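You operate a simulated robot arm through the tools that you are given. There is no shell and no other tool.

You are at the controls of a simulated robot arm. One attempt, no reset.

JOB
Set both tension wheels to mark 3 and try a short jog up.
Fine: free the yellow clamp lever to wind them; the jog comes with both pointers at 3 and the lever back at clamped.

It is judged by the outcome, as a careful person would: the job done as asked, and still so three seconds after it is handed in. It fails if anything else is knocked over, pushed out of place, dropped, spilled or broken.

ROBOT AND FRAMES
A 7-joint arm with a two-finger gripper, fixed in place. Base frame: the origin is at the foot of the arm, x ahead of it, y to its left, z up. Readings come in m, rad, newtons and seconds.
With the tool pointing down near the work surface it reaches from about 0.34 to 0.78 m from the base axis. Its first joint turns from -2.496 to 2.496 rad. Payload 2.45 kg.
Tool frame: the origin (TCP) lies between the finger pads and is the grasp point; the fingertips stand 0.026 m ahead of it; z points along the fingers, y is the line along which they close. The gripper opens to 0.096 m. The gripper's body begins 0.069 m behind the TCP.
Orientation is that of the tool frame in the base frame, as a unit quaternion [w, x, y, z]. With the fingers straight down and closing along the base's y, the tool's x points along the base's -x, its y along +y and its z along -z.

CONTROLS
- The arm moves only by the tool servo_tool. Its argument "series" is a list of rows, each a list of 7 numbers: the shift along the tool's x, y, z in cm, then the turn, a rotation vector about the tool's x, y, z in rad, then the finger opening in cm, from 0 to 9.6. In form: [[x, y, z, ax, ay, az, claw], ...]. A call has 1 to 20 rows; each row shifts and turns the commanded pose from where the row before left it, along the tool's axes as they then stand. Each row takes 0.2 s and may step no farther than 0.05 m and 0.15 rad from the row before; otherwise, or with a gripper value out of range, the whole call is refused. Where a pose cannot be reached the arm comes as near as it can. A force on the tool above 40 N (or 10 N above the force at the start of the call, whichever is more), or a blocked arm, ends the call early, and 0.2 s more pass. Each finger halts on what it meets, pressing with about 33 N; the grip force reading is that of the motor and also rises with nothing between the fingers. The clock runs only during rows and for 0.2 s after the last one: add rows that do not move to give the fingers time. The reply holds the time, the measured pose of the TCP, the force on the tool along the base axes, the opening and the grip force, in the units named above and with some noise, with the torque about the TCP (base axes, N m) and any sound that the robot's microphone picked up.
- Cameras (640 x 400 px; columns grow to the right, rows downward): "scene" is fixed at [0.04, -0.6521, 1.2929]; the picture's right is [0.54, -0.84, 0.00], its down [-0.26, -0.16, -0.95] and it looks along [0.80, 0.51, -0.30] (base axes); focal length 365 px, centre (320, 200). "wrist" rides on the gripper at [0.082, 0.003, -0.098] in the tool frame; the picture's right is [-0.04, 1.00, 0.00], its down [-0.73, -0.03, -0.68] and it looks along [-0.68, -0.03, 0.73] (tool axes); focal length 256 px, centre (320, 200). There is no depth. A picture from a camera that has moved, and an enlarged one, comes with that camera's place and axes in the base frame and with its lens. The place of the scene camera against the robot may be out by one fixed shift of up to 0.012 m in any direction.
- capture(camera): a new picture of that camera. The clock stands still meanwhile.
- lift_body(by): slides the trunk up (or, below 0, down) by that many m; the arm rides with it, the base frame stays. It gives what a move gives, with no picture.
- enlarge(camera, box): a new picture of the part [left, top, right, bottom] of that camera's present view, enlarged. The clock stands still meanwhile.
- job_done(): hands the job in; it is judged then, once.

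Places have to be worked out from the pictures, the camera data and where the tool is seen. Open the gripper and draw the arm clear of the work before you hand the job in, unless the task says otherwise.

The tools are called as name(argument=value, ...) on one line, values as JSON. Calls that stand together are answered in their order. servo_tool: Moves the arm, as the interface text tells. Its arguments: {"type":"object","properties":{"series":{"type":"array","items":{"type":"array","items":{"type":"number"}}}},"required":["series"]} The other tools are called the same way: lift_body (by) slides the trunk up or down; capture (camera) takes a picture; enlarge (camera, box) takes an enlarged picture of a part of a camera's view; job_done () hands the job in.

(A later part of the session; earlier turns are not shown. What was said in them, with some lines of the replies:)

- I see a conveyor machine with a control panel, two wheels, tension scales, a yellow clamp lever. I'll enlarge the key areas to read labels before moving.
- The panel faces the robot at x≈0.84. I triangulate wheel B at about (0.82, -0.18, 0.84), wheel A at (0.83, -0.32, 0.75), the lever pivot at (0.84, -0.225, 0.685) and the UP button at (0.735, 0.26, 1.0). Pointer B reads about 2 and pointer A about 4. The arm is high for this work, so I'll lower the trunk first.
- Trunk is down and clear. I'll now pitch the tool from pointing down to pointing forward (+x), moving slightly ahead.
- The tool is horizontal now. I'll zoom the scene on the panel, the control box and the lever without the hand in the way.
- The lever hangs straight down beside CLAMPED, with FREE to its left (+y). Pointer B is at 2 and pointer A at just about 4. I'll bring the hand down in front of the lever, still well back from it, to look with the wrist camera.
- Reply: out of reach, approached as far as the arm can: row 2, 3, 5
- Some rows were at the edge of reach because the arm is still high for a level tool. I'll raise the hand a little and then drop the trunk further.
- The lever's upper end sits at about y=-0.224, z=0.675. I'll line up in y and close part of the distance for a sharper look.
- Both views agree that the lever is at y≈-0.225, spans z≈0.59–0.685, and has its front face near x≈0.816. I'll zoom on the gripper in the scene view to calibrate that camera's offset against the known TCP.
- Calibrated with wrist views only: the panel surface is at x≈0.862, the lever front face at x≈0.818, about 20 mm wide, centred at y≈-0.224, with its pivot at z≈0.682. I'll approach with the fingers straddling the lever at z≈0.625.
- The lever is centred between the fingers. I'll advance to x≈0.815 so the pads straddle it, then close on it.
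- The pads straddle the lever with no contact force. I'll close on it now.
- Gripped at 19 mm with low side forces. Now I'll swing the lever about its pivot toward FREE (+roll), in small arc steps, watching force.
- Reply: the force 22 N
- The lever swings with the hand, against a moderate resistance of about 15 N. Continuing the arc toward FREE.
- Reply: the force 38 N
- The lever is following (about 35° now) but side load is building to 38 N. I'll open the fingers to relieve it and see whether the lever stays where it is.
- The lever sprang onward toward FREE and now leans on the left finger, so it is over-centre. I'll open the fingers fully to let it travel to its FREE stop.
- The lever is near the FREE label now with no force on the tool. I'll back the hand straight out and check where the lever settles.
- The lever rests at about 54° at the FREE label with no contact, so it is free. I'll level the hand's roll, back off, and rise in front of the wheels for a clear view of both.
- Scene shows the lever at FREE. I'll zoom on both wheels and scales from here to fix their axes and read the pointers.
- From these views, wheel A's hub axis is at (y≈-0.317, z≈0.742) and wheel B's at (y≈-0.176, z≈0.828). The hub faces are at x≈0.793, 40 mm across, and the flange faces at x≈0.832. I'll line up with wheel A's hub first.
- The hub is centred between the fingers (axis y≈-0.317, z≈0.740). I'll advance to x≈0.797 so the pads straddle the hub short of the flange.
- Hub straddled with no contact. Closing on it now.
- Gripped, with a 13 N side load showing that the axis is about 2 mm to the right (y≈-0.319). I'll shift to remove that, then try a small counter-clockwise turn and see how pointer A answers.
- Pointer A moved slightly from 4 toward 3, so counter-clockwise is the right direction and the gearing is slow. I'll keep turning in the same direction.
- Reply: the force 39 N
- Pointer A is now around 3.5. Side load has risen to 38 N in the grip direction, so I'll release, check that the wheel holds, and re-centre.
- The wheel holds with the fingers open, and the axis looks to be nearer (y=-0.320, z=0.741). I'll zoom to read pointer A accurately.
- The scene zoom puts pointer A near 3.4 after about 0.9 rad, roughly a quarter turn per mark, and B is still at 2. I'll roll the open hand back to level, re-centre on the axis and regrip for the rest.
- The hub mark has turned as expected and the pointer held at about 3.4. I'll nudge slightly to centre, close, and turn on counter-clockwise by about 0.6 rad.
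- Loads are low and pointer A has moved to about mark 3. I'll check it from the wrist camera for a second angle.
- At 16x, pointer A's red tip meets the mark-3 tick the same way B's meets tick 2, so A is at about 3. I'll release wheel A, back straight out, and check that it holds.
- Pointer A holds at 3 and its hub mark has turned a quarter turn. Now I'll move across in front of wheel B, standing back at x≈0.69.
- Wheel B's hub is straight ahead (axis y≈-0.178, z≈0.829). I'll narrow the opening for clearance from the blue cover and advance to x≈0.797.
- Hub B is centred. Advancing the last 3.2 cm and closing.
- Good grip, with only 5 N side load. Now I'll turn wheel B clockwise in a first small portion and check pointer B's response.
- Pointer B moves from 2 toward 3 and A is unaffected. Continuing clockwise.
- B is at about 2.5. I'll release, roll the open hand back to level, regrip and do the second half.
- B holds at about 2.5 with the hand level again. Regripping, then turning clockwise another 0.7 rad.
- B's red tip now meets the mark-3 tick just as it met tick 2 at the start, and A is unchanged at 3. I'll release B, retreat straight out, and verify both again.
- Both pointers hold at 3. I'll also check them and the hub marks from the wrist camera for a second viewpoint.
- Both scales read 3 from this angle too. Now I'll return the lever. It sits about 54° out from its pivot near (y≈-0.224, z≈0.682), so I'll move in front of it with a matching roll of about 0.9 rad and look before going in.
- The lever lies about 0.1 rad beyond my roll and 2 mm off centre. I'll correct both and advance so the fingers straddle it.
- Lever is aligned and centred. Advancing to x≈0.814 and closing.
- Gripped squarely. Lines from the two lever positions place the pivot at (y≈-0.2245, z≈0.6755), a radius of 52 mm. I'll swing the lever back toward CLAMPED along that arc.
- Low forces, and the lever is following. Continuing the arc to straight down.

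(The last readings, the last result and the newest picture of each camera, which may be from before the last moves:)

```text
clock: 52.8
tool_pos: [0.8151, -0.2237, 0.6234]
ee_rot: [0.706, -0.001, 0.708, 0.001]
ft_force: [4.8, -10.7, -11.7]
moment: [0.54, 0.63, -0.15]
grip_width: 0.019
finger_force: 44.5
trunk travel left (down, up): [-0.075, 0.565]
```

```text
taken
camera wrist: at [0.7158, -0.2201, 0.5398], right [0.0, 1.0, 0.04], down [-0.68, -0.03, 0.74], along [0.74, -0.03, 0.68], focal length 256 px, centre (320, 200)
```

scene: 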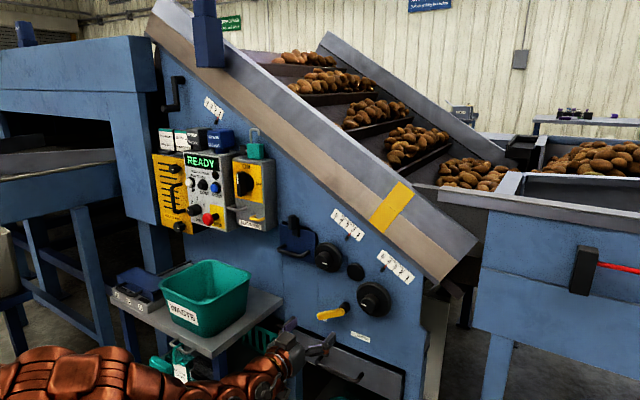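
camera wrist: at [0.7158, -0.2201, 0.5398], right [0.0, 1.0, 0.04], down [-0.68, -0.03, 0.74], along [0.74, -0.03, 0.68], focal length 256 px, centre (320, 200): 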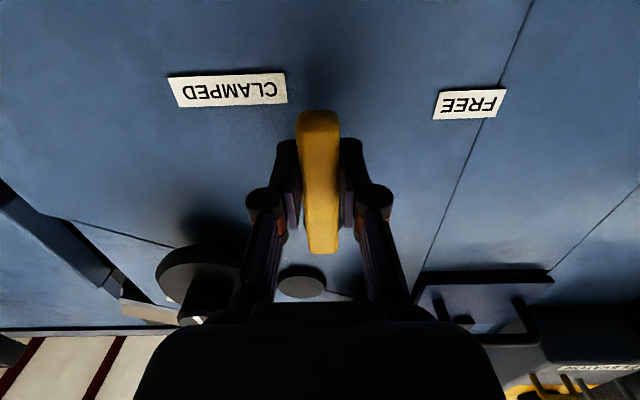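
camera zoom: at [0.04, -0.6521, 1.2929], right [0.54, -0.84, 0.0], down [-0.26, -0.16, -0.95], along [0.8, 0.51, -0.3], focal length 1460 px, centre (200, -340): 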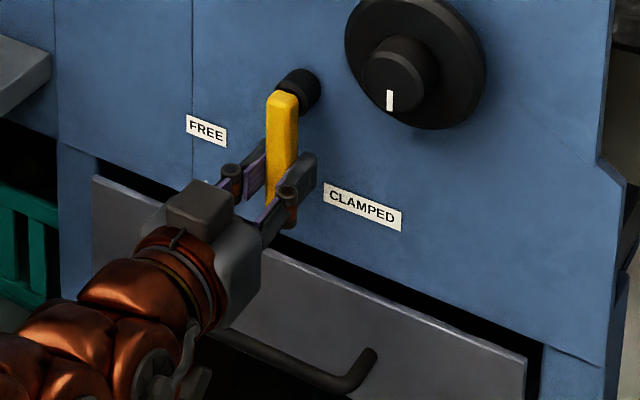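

The lever is down and still pulling slightly toward CLAMPED. I'll open the fingers and let it settle against its own stop.

servo_tool(series=[[0, 0, 0, 0, 0, 0, 3.5], [0, 0, 0, 0, 0, 0, 6.0], [0, 0, 0, 0, 0, 0, 8.0], [0, 0, 0, 0, 0, 0, 8.0], [0, 0, 0, 0, 0, 0, 8.0]])

capture(camera="wrist")

enlarge(camera="scene", box=[270, 285, 430, 385])

```text
clock: 54.0
tool_pos: [0.8133, -0.2238, 0.6249]
ee_rot: [0.707, -0.001, 0.707, 0.001]
ft_force: [0.6, -0.4, -0.1]
moment: [0.04, 0.01, 0.01]
grip_width: 0.0801
finger_force: 0.1
trunk travel left (down, up): [-0.075, 0.565]
```

```text
taken
camera wrist: at [0.7155, -0.2197, 0.541], right [0.0, 1.0, 0.04], down [-0.68, -0.03, 0.73], along [0.73, -0.03, 0.68], focal length 256 px, centre (320, 200)
```

wrist: 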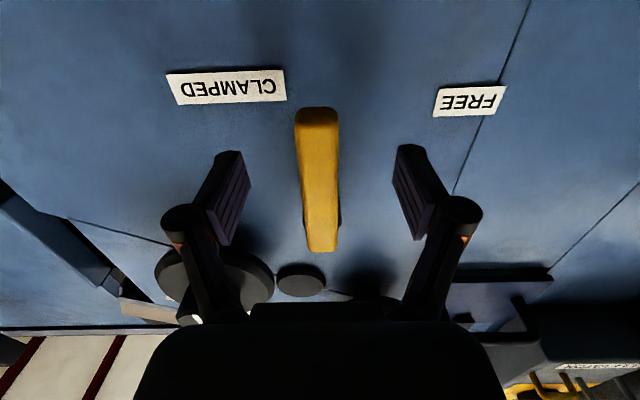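

```text
4.00 times, centred on (350, 335) of scene
camera zoom: at [0.04, -0.6521, 1.2929], right [0.54, -0.84, 0.0], down [-0.26, -0.16, -0.95], along [0.8, 0.51, -0.3], focal length 1460 px, centre (200, -340)
```

zoom: 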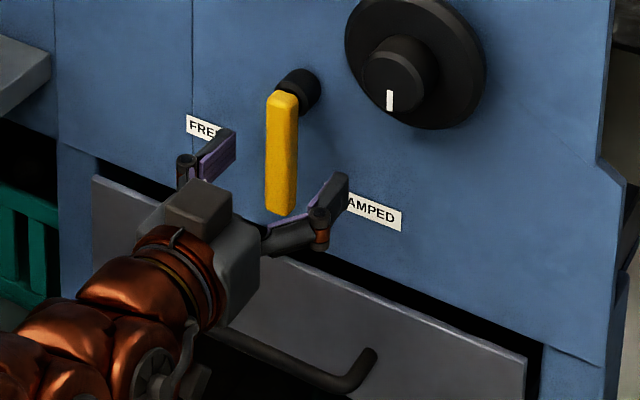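

The lever sits exactly where it was at the start, beside CLAMPED and free of the hand. I'll back out and recheck both pointers.

servo_tool(series=[[0, 0, -2.5, 0, 0, 0, 8.0], [0, 0, -3.0, 0, 0, 0, 8.0], [0, 0, -4.0, 0, 0, 0, 8.0], [0, 0, -4.0, 0, 0, 0, 8.0], [0, 0, -4.0, 0, 0, 0, 8.0], [0, 0, -4.0, 0, 0, 0, 6.0]])

enlarge(camera="scene", box=[320, 205, 420, 345])

enlarge(camera="scene", box=[337, 215, 363, 240])

enlarge(camera="scene", box=[380, 252, 406, 277])

enlarge(camera="scene", box=[150, 130, 250, 240])

```text
clock: 55.4
tool_pos: [0.5992, -0.2247, 0.6243]
ee_rot: [0.707, -0.001, 0.708, -0.001]
ft_force: [0.1, -0.2, 0.6]
moment: [0.0, -0.03, 0.02]
grip_width: 0.06
finger_force: 0.2
trunk travel left (down, up): [-0.075, 0.565]
```

```text
2.86 times, centred on (370, 275) of scene
camera zoom: at [0.04, -0.6521, 1.2929], right [0.54, -0.84, 0.0], down [-0.26, -0.16, -0.95], along [0.8, 0.51, -0.3], focal length 1043 px, centre (177, -14)
```

zoom: 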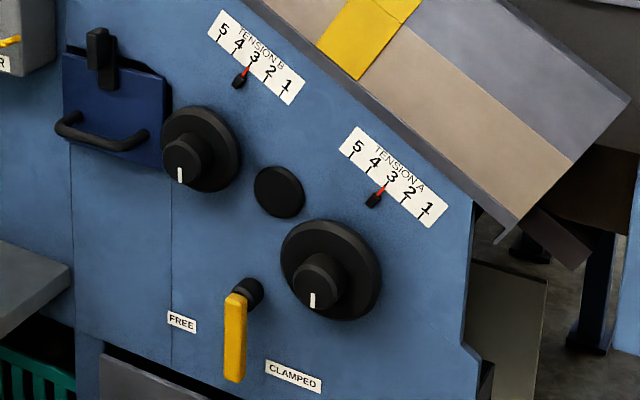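

```text
16.00 times, centred on (350, 228) of scene
camera zoom: at [0.04, -0.6521, 1.2929], right [0.54, -0.84, 0.0], down [-0.26, -0.16, -0.95], along [0.8, 0.51, -0.3], focal length 5840 px, centre (-160, -240)
```

zoom: 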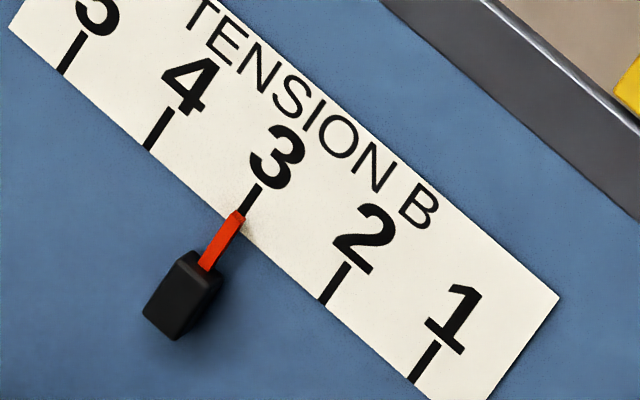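

```text
16.00 times, centred on (393, 264) of scene
camera zoom: at [0.04, -0.6521, 1.2929], right [0.54, -0.84, 0.0], down [-0.26, -0.16, -0.95], along [0.8, 0.51, -0.3], focal length 5840 px, centre (-848, -832)
```

zoom: 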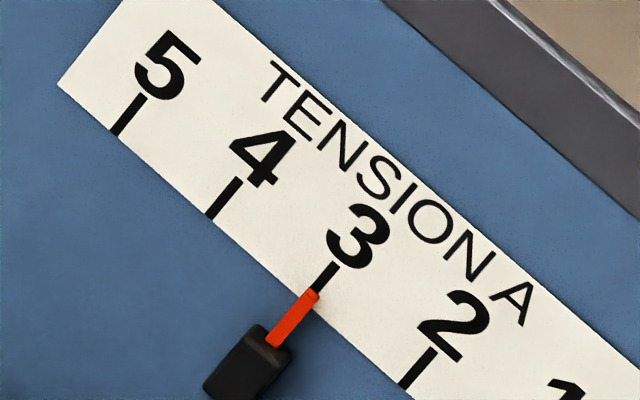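

```text
3.64 times, centred on (200, 185) of scene
camera zoom: at [0.04, -0.6521, 1.2929], right [0.54, -0.84, 0.0], down [-0.26, -0.16, -0.95], along [0.8, 0.51, -0.3], focal length 1327 px, centre (756, 254)
```

zoom: 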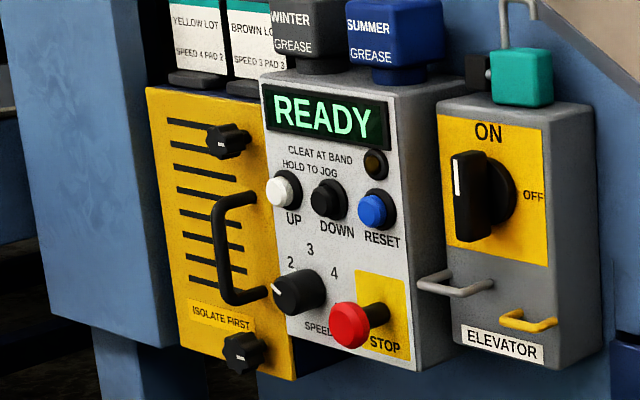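

Pointers hold at 3 with the lever clamped, and the display shows READY. Next is the UP button, so I'll raise the trunk, since the button is near z≈1.0.

lift_body(by=0.25)

servo_tool(series=[[-1.0, 3.8, -1.0, 0, 0, 0, 4.0], [-1.0, 3.8, -1.0, 0, 0, 0, 2.0], [-1.0, 3.8, 0, 0, 0, 0, 0.5], [-1.0, 3.8, 0, 0, 0, 0, 0], [0, 3.8, 0, 0, 0, 0, 0], [0, 3.8, 0, 0, 0, 0, 0]])

capture(camera="wrist")

capture(camera="scene")

```text
clock: 58.0
tool_pos: [0.6001, -0.2242, 0.8733]
ee_rot: [0.707, 0.0, 0.707, 0.0]
ft_force: [0.1, 1.2, 0.7]
moment: [-0.03, 0.02, 0.02]
grip_width: 0.06
finger_force: 0.1
trunk travel left (down, up): [-0.325, 0.315]
```

```text
clock: 59.4
tool_pos: [0.5999, -0.1887, 0.9004]
ee_rot: [0.707, 0.0, 0.707, 0.0]
ft_force: [0.2, 0.3, -0.5]
moment: [0.01, 0.03, 0.01]
grip_width: 0.0
finger_force: 28.5
out of reach, approached as far as the arm can: row 1, 2, 3, 4, 5, 6
trunk travel left (down, up): [-0.325, 0.315]
```

```text
taken
camera wrist: at [0.5014, -0.1854, 0.8169], right [0.0, 1.0, 0.04], down [-0.68, -0.03, 0.73], along [0.73, -0.03, 0.68], focal length 256 px, centre (320, 200)
```

wrist: 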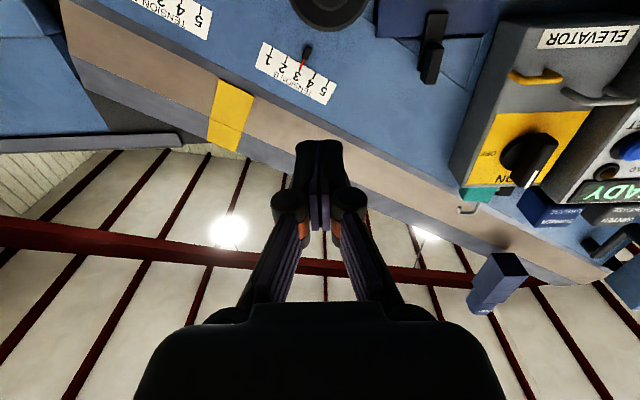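

```text
taken
```

scene: 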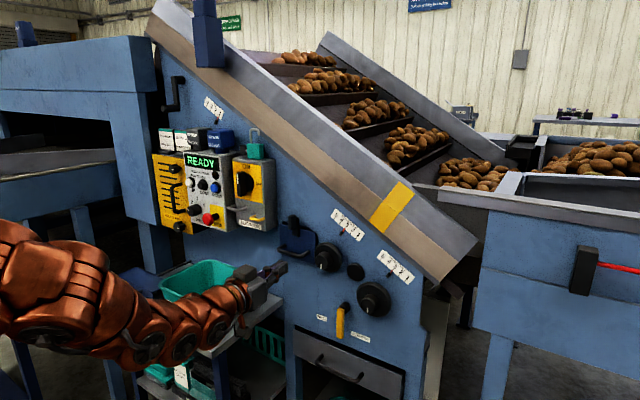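

The arm got too folded to pass at this radius. The wrist is nearly level with the shoulder, so the distance is minimal there. I'll lower the trunk and raise the hand with the arm instead, which puts the wrist farther from the shoulder.

lift_body(by=-0.2)

servo_tool(series=[[-3.5, 0, 0.6, 0, 0, 0, 0], [-3.5, 0, 0.6, 0, 0, 0, 0], [-3.5, 0, 0.6, 0, 0, 0, 0], [-3.5, 0, 0.6, 0, 0, 0, 0], [-3.5, 0, 0.6, 0, 0, 0, 0], [-3.5, 0, 0, 0, 0, 0, 0], [-3.5, 0, 0, 0, 0, 0, 0]])

capture(camera="wrist")

capture(camera="scene")

```text
clock: 61.5
tool_pos: [0.6005, -0.1899, 0.7002]
ee_rot: [0.707, -0.001, 0.707, 0.001]
ft_force: [-0.1, -0.3, 0.4]
moment: [-0.04, 0.02, 0.03]
grip_width: 0.0001
finger_force: 28.7
trunk travel left (down, up): [-0.125, 0.515]
```

```text
clock: 63.1
tool_pos: [0.6309, -0.1906, 0.945]
ee_rot: [0.707, 0.0, 0.707, 0.0]
ft_force: [0.1, 0.8, 0.5]
moment: [-0.04, -0.01, 0.02]
grip_width: 0.0001
finger_force: 28.8
trunk travel left (down, up): [-0.125, 0.515]
```

```text
taken
camera wrist: at [0.5318, -0.186, 0.862], right [0.0, 1.0, 0.04], down [-0.68, -0.03, 0.73], along [0.74, -0.03, 0.68], focal length 256 px, centre (320, 200)
```

wrist: 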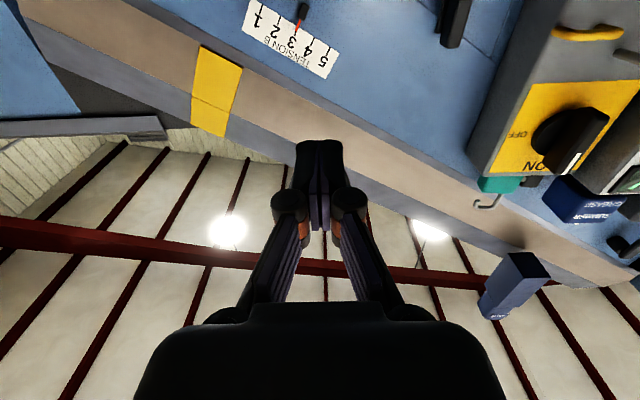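

```text
taken
```

scene: 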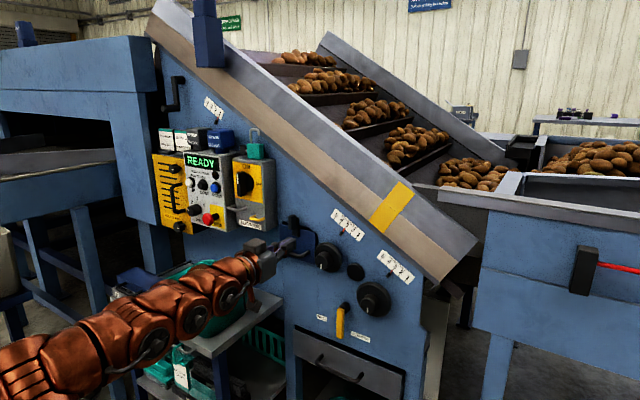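

Reachable now. The elevator box's knob seems to stand out to about x≈0.69, so I'll slide left at x≈0.61 with the fingers closed and keep clear of it.

servo_tool(series=[[-1.5, 0, -1.0, 0, 0, 0, 0], [-1.5, 1.0, -1.0, 0, 0, 0, 0], [-1.5, 3.5, 0, 0, 0, 0, 0], [0, 3.5, 0, 0, 0, 0, 0], [0, 3.5, 0, 0, 0, 0, 0], [0, 3.5, 0, 0, 0, 0, 0], [0, 3.5, 0, 0, 0, 0, 0]])

capture(camera="wrist")

capture(camera="scene")

```text
clock: 64.7
tool_pos: [0.6114, -0.0052, 0.9899]
ee_rot: [0.707, 0.0, 0.707, 0.0]
ft_force: [-0.1, 0.3, -0.4]
moment: [-0.01, -0.01, -0.01]
grip_width: 0.0
finger_force: 28.3
trunk travel left (down, up): [-0.125, 0.515]
```

```text
taken
camera wrist: at [0.5116, 0.0003, 0.9069], right [0.0, 1.0, 0.04], down [-0.68, -0.03, 0.73], along [0.73, -0.03, 0.68], focal length 256 px, centre (320, 200)
```

wrist: 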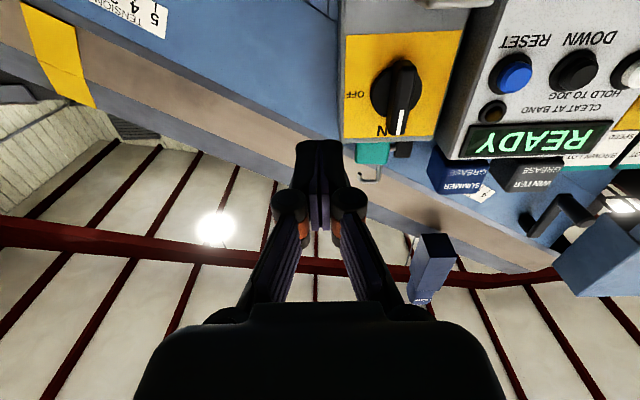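

```text
taken
```

scene: 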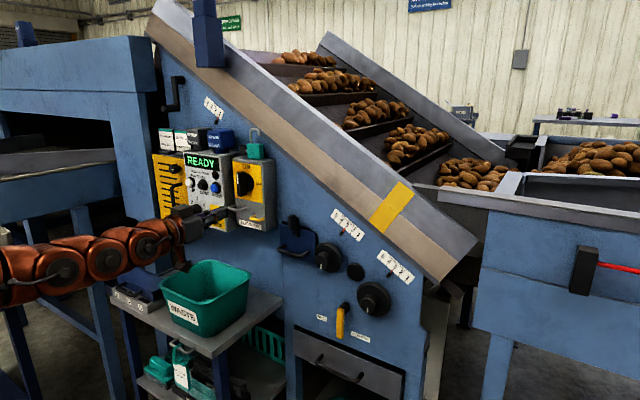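

Passing clear. The UP button is coming into view at the right edge, so I'll continue left to get it in front of the camera.

servo_tool(series=[[0, 3.5, 0, 0, 0, 0, 0], [0, 3.5, 0, 0, 0, 0, 0], [0, 3.5, 0, 0, 0, 0, 0], [0, 3.5, 0, 0, 0, 0, 0], [0.5, 3.5, 0, 0, 0, 0, 0]])

capture(camera="wrist")

capture(camera="scene")

```text
clock: 65.9
tool_pos: [0.6094, 0.1716, 0.986]
ee_rot: [0.707, 0.0, 0.708, 0.002]
ft_force: [0.0, -0.4, -0.3]
moment: [0.03, -0.02, 0.0]
grip_width: 0.0
finger_force: 28.8
trunk travel left (down, up): [-0.125, 0.515]
```

```text
taken
camera wrist: at [0.5104, 0.1764, 0.9027], right [0.0, 1.0, 0.04], down [-0.68, -0.03, 0.73], along [0.73, -0.03, 0.68], focal length 256 px, centre (320, 200)
```

wrist: 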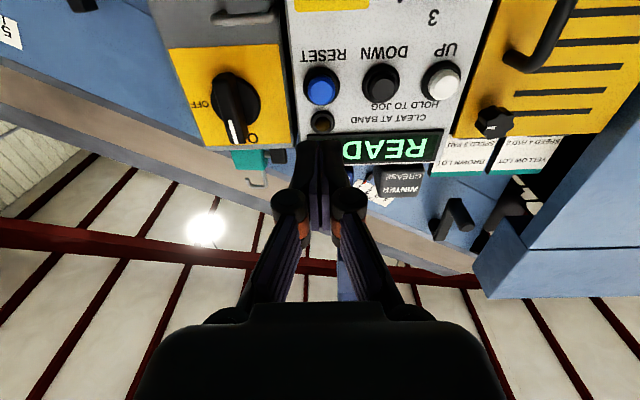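

```text
taken
```

scene: 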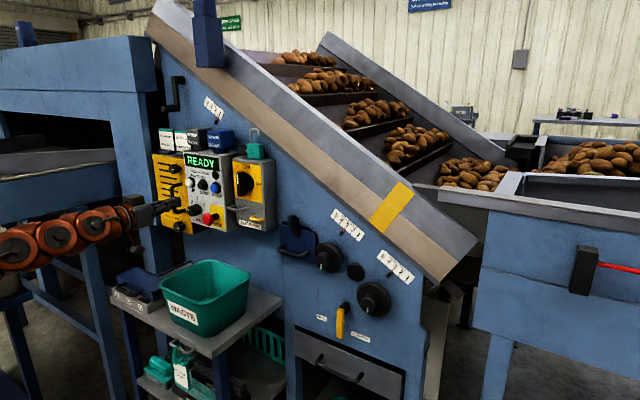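

Triangulating between these two wrist views, the UP cap is at about (0.767, 0.290, 0.993), with DOWN 57 mm to its right. I'll line the closed fingertips up with UP, still short of it.

servo_tool(series=[[-0.17, 2.96, 0, 0, 0, 0, 0], [-0.17, 2.96, 0, 0, 0, 0, 0], [-0.17, 2.96, 0, 0, 0, 0, 0], [-0.17, 2.96, 0, 0, 0, 0, 0], [0, 0, 2.5, 0, 0, 0, 0], [0, 0, 2.5, 0, 0, 0, 0], [0, 0, 0, 0, 0, 0, 0]])

capture(camera="wrist")

enlarge(camera="scene", box=[100, 130, 260, 240])

```text
clock: 67.5
tool_pos: [0.6603, 0.2899, 0.9912]
ee_rot: [0.707, 0.0, 0.708, 0.0]
ft_force: [0.0, 0.4, 1.3]
moment: [0.01, 0.01, 0.0]
grip_width: 0.0
finger_force: 27.9
trunk travel left (down, up): [-0.125, 0.515]
```

```text
taken
camera wrist: at [0.5619, 0.2934, 0.909], right [0.0, 1.0, 0.04], down [-0.68, -0.03, 0.73], along [0.73, -0.03, 0.68], focal length 256 px, centre (320, 200)
```

wrist: 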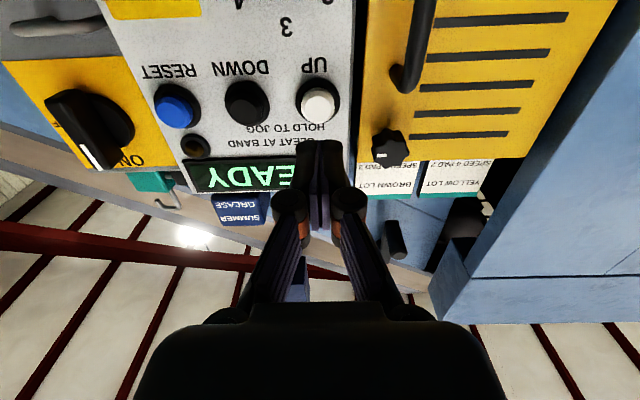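

```text
3.64 times, centred on (180, 185) of scene
camera zoom: at [0.04, -0.6521, 1.2929], right [0.54, -0.84, 0.0], down [-0.26, -0.16, -0.95], along [0.8, 0.51, -0.3], focal length 1327 px, centre (829, 254)
```

zoom: 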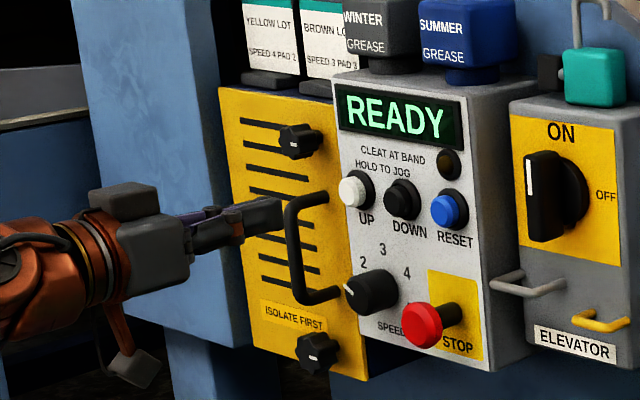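

Tips are aligned with UP to within about 3 mm, so I'll trim that and advance to about 1.5 cm short of the button.

servo_tool(series=[[-0.25, -0.1, 2.5, 0, 0, 0, 0], [0, 0, 2.5, 0, 0, 0, 0], [0, 0, 1.3, 0, 0, 0, 0]])

capture(camera="wrist")

enlarge(camera="scene", box=[140, 145, 230, 215])

```text
clock: 68.3
tool_pos: [0.7234, 0.2872, 0.995]
ee_rot: [0.707, 0.0, 0.707, -0.001]
ft_force: [0.1, -0.2, 0.0]
moment: [-0.02, 0.0, 0.0]
grip_width: 0.0001
finger_force: 29.0
trunk travel left (down, up): [-0.125, 0.515]
```

```text
taken
camera wrist: at [0.6248, 0.2923, 0.9118], right [0.0, 1.0, 0.04], down [-0.68, -0.03, 0.73], along [0.73, -0.03, 0.68], focal length 256 px, centre (320, 200)
```

wrist: 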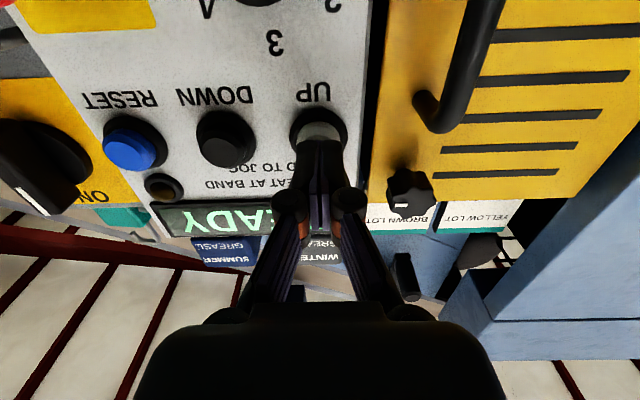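

```text
5.71 times, centred on (185, 180) of scene
camera zoom: at [0.04, -0.6521, 1.2929], right [0.54, -0.84, 0.0], down [-0.26, -0.16, -0.95], along [0.8, 0.51, -0.3], focal length 2086 px, centre (1091, 314)
```

zoom: 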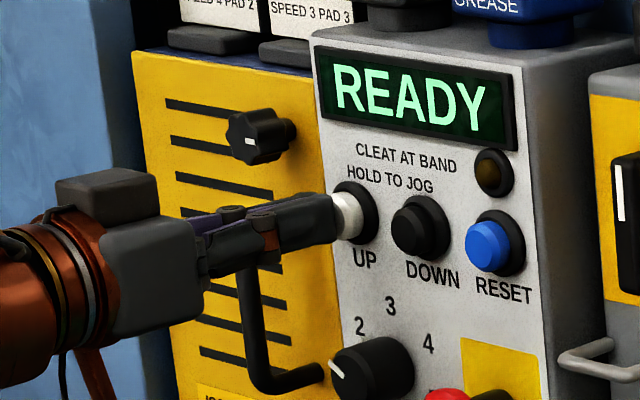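

The tips are just short of the UP cap and centred on it. I'll creep forward in small steps to find first contact.

servo_tool(series=[[0, 0, 0.4, 0, 0, 0, 0], [0, 0, 0.3, 0, 0, 0, 0]])

enlarge(camera="scene", box=[140, 145, 230, 215])

```text
clock: 68.9
tool_pos: [0.7322, 0.2868, 0.9945]
ee_rot: [0.706, 0.001, 0.708, -0.001]
ft_force: [-1.4, -0.2, -1.1]
moment: [-0.02, 0.04, -0.02]
grip_width: 0.0061
finger_force: 28.2
trunk travel left (down, up): [-0.125, 0.515]
```

```text
5.71 times, centred on (185, 180) of scene
camera zoom: at [0.04, -0.6521, 1.2929], right [0.54, -0.84, 0.0], down [-0.26, -0.16, -0.95], along [0.8, 0.51, -0.3], focal length 2086 px, centre (1091, 314)
```

zoom: 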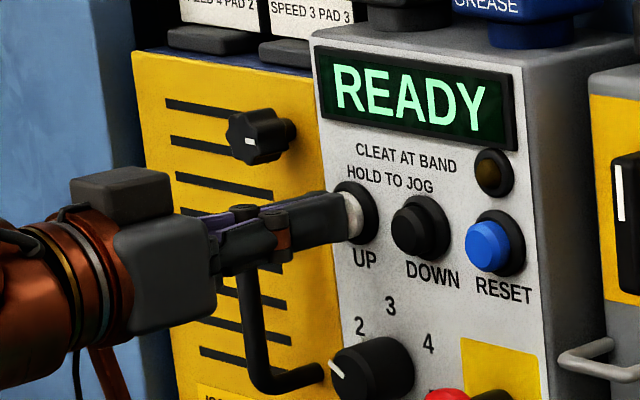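

A contact of about 1.4 N, and the finger opening now reads 6 mm, as if the cap is spreading the fingertips. I'll look closely before pressing.

enlarge(camera="wrist", box=[260, 70, 400, 230])

enlarge(camera="scene", box=[175, 165, 215, 190])

```text
2.50 times, centred on (330, 150) of wrist
camera zoom: at [0.6317, 0.292, 0.9112], right [0.0, 1.0, 0.04], down [-0.68, -0.03, 0.73], along [0.74, -0.03, 0.68], focal length 640 px, centre (295, 325)
```

zoom: 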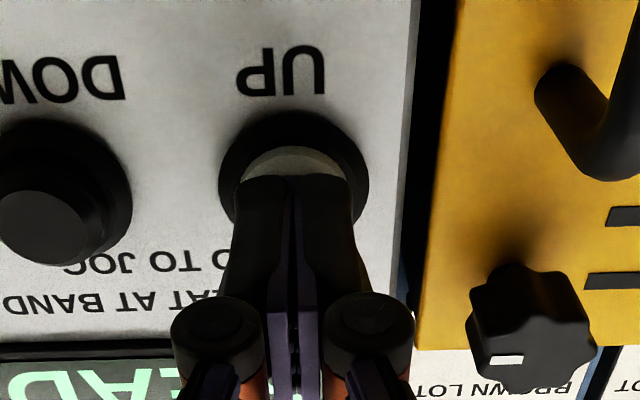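

```text
16.00 times, centred on (195, 178) of scene
camera zoom: at [0.04, -0.6521, 1.2929], right [0.54, -0.84, 0.0], down [-0.26, -0.16, -0.95], along [0.8, 0.51, -0.3], focal length 5840 px, centre (2320, 560)
```

zoom: 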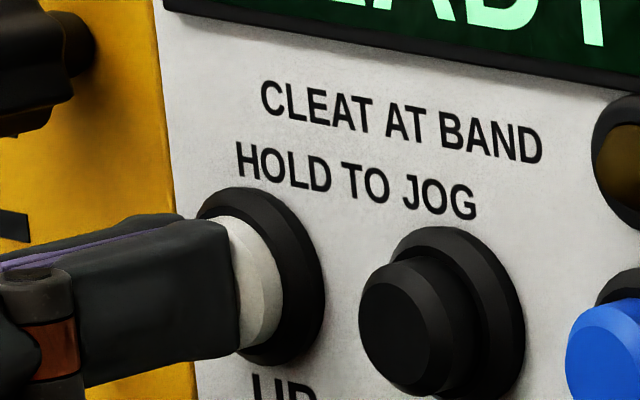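

Both fingertips sit flat on the UP cap, clear of the DOWN button. I'll press in about 6 mm, hold for a moment and look at the display while the clock stands still.

servo_tool(series=[[0, 0, 0.3, 0, 0, 0, 0], [0, 0, 0.3, 0, 0, 0, 0]])

enlarge(camera="scene", box=[140, 145, 230, 215])

```text
clock: 69.5
tool_pos: [0.7345, 0.2893, 0.9949]
ee_rot: [0.708, 0.0, 0.707, 0.0]
ft_force: [-10.0, -1.7, -1.2]
moment: [0.01, 0.08, -0.04]
grip_width: 0.0058
finger_force: 28.6
trunk travel left (down, up): [-0.125, 0.515]
heard: click
```

```text
5.71 times, centred on (185, 180) of scene
camera zoom: at [0.04, -0.6521, 1.2929], right [0.54, -0.84, 0.0], down [-0.26, -0.16, -0.95], along [0.8, 0.51, -0.3], focal length 2086 px, centre (1091, 314)
```

zoom: 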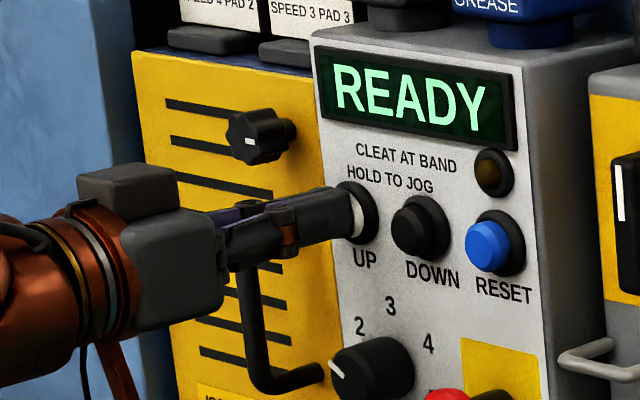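

A click was heard at 10 N, so the button is in. I'll hold for two more rows and look for motion or a display change.

servo_tool(series=[[0, 0, 0.1, 0, 0, 0, 0], [0, 0, 0, 0, 0, 0, 0]])

capture(camera="scene")

enlarge(camera="scene", box=[140, 145, 230, 215])

```text
clock: 70.1
tool_pos: [0.736, 0.2895, 0.9945]
ee_rot: [0.708, -0.001, 0.707, 0.0]
ft_force: [-15.2, -1.2, -2.4]
moment: [0.02, 0.1, 0.0]
grip_width: 0.0058
finger_force: 28.3
trunk travel left (down, up): [-0.125, 0.515]
```

```text
taken
```

scene: 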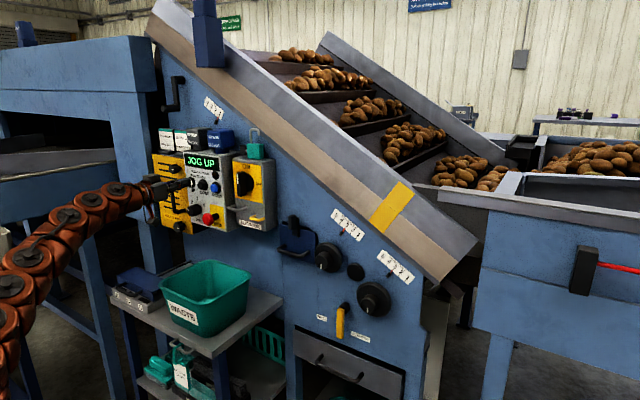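

```text
5.71 times, centred on (185, 180) of scene
camera zoom: at [0.04, -0.6521, 1.2929], right [0.54, -0.84, 0.0], down [-0.26, -0.16, -0.95], along [0.8, 0.51, -0.3], focal length 2086 px, centre (1091, 314)
```

zoom: 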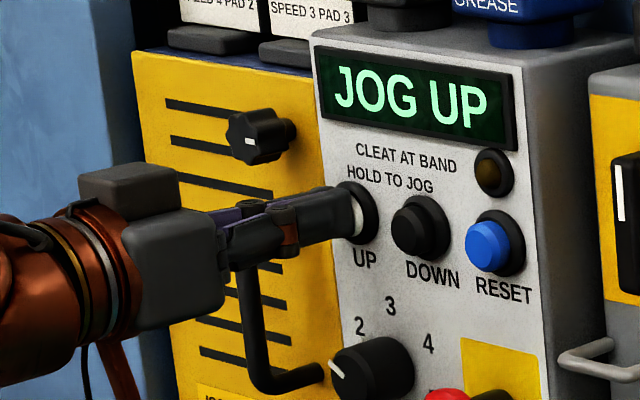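

The display reads JOG UP and the belt is moving. I'll hold one more beat, then withdraw to release the button.

servo_tool(series=[[0, 0, 0, 0, 0, 0, 0], [0, 0, -2.0, 0, 0, 0, 0], [0, 0, -3.0, 0, 0, 0, 0], [0, 0, -3.0, 0, 0, 0, 0]])

capture(camera="scene")

enlarge(camera="scene", box=[140, 145, 230, 215])

```text
clock: 71.1
tool_pos: [0.6578, 0.2857, 0.9928]
ee_rot: [0.706, 0.0, 0.708, 0.0]
ft_force: [0.8, -0.2, 0.0]
moment: [-0.01, -0.03, 0.06]
grip_width: 0.0
finger_force: 28.6
trunk travel left (down, up): [-0.125, 0.515]
```

```text
taken
```

scene: 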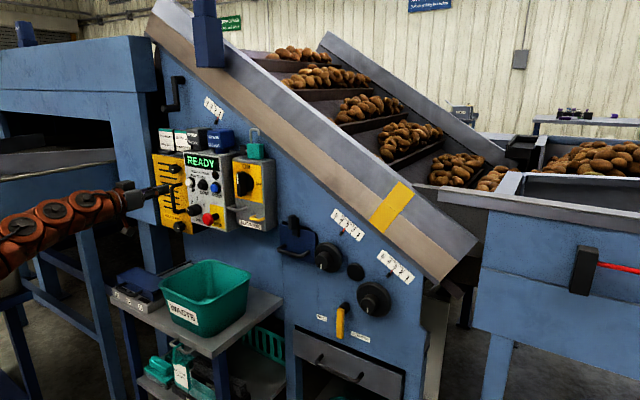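

```text
5.71 times, centred on (185, 180) of scene
camera zoom: at [0.04, -0.6521, 1.2929], right [0.54, -0.84, 0.0], down [-0.26, -0.16, -0.95], along [0.8, 0.51, -0.3], focal length 2086 px, centre (1091, 314)
```

zoom: 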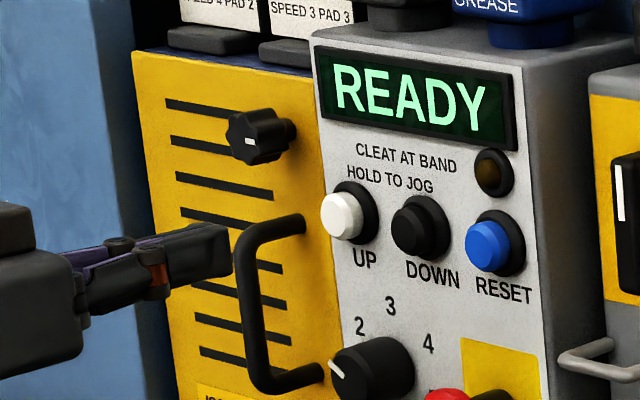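

The jog ran and stopped on release, and the display is back to READY. I'll open the gripper, draw the arm further back, and check the pointers and lever one last time.

servo_tool(series=[[0, 0, -3.0, 0, 0, 0, 2.0], [0, 0, -3.0, 0, 0, 0, 5.0], [0, 0, -1.0, 0, 0, 0, 8.0], [0, 0, 0, 0, 0, 0, 8.0]])

capture(camera="scene")

enlarge(camera="scene", box=[337, 215, 363, 240])

enlarge(camera="scene", box=[380, 252, 406, 277])

enlarge(camera="scene", box=[300, 270, 420, 345])

enlarge(camera="scene", box=[140, 120, 290, 240])

```text
clock: 72.1
tool_pos: [0.5867, 0.2872, 0.9931]
ee_rot: [0.707, -0.001, 0.707, 0.001]
ft_force: [-0.4, -0.1, -0.4]
moment: [0.0, 0.0, -0.03]
grip_width: 0.0799
finger_force: 0.0
trunk travel left (down, up): [-0.125, 0.515]
```

```text
taken
```

scene: 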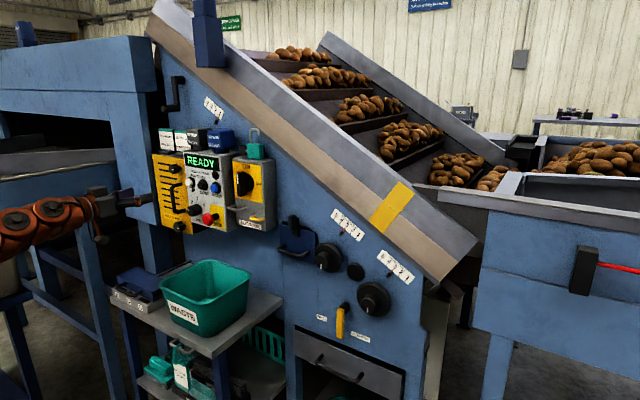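

```text
16.00 times, centred on (350, 228) of scene
camera zoom: at [0.04, -0.6521, 1.2929], right [0.54, -0.84, 0.0], down [-0.26, -0.16, -0.95], along [0.8, 0.51, -0.3], focal length 5840 px, centre (-160, -240)
```

zoom: 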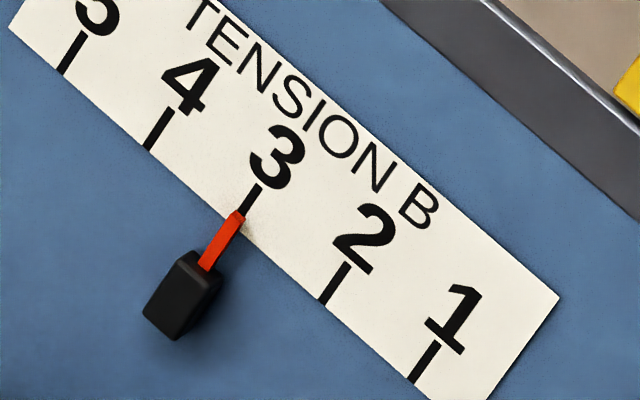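

```text
16.00 times, centred on (393, 264) of scene
camera zoom: at [0.04, -0.6521, 1.2929], right [0.54, -0.84, 0.0], down [-0.26, -0.16, -0.95], along [0.8, 0.51, -0.3], focal length 5840 px, centre (-848, -832)
```

zoom: 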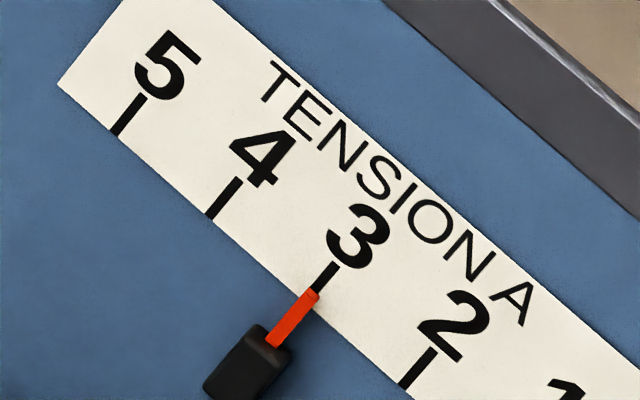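

```text
5.33 times, centred on (360, 308) of scene
camera zoom: at [0.04, -0.6521, 1.2929], right [0.54, -0.84, 0.0], down [-0.26, -0.16, -0.95], along [0.8, 0.51, -0.3], focal length 1947 px, centre (107, -373)
```

zoom: 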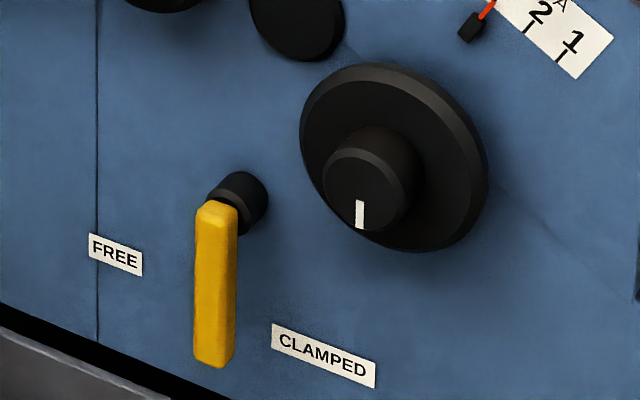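

```text
3.33 times, centred on (215, 180) of scene
camera zoom: at [0.04, -0.6521, 1.2929], right [0.54, -0.84, 0.0], down [-0.26, -0.16, -0.95], along [0.8, 0.51, -0.3], focal length 1217 px, centre (670, 267)
```

zoom: 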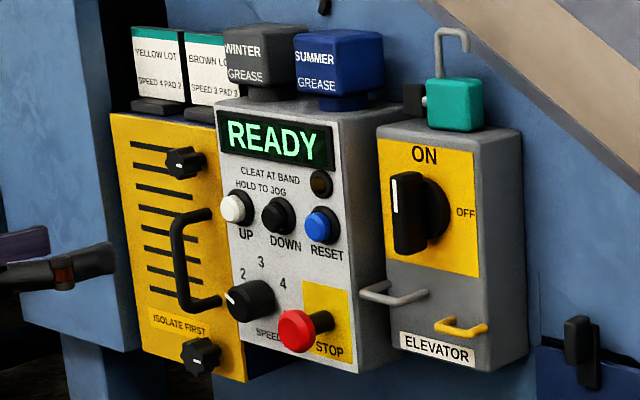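

Both pointers hold at 3 and the lever is at CLAMPED. The belt advanced in the short jog and stopped, with the display back at READY. Nothing else has moved, the gripper is open and the arm is clear, so I'm handing in the job.

job_done()

```text
The job is handed in.
```

The job is done and handed in. Both tension wheels are set to mark 3, the lever is clamped again, and I ran one short jog up.

- **Tension wheels:** A went from 4 to 3 and B from 2 to 3. On the zoomed scale A reads 3.0 and B about 2.97. Neither moved when I clamped the lever or during the jog.
- **Clamp lever:** I freed it to wind the wheels, then swung it back. It now sits exactly where it started, beside the CLAMPED label.
- **Jog:** I pressed and held UP for about a second. The display showed JOG UP and the belt advanced. When I let go it stopped and the display returned to READY.

In the final pictures nothing else had been moved or knocked over. The gripper is open and the arm is clear of the panel.
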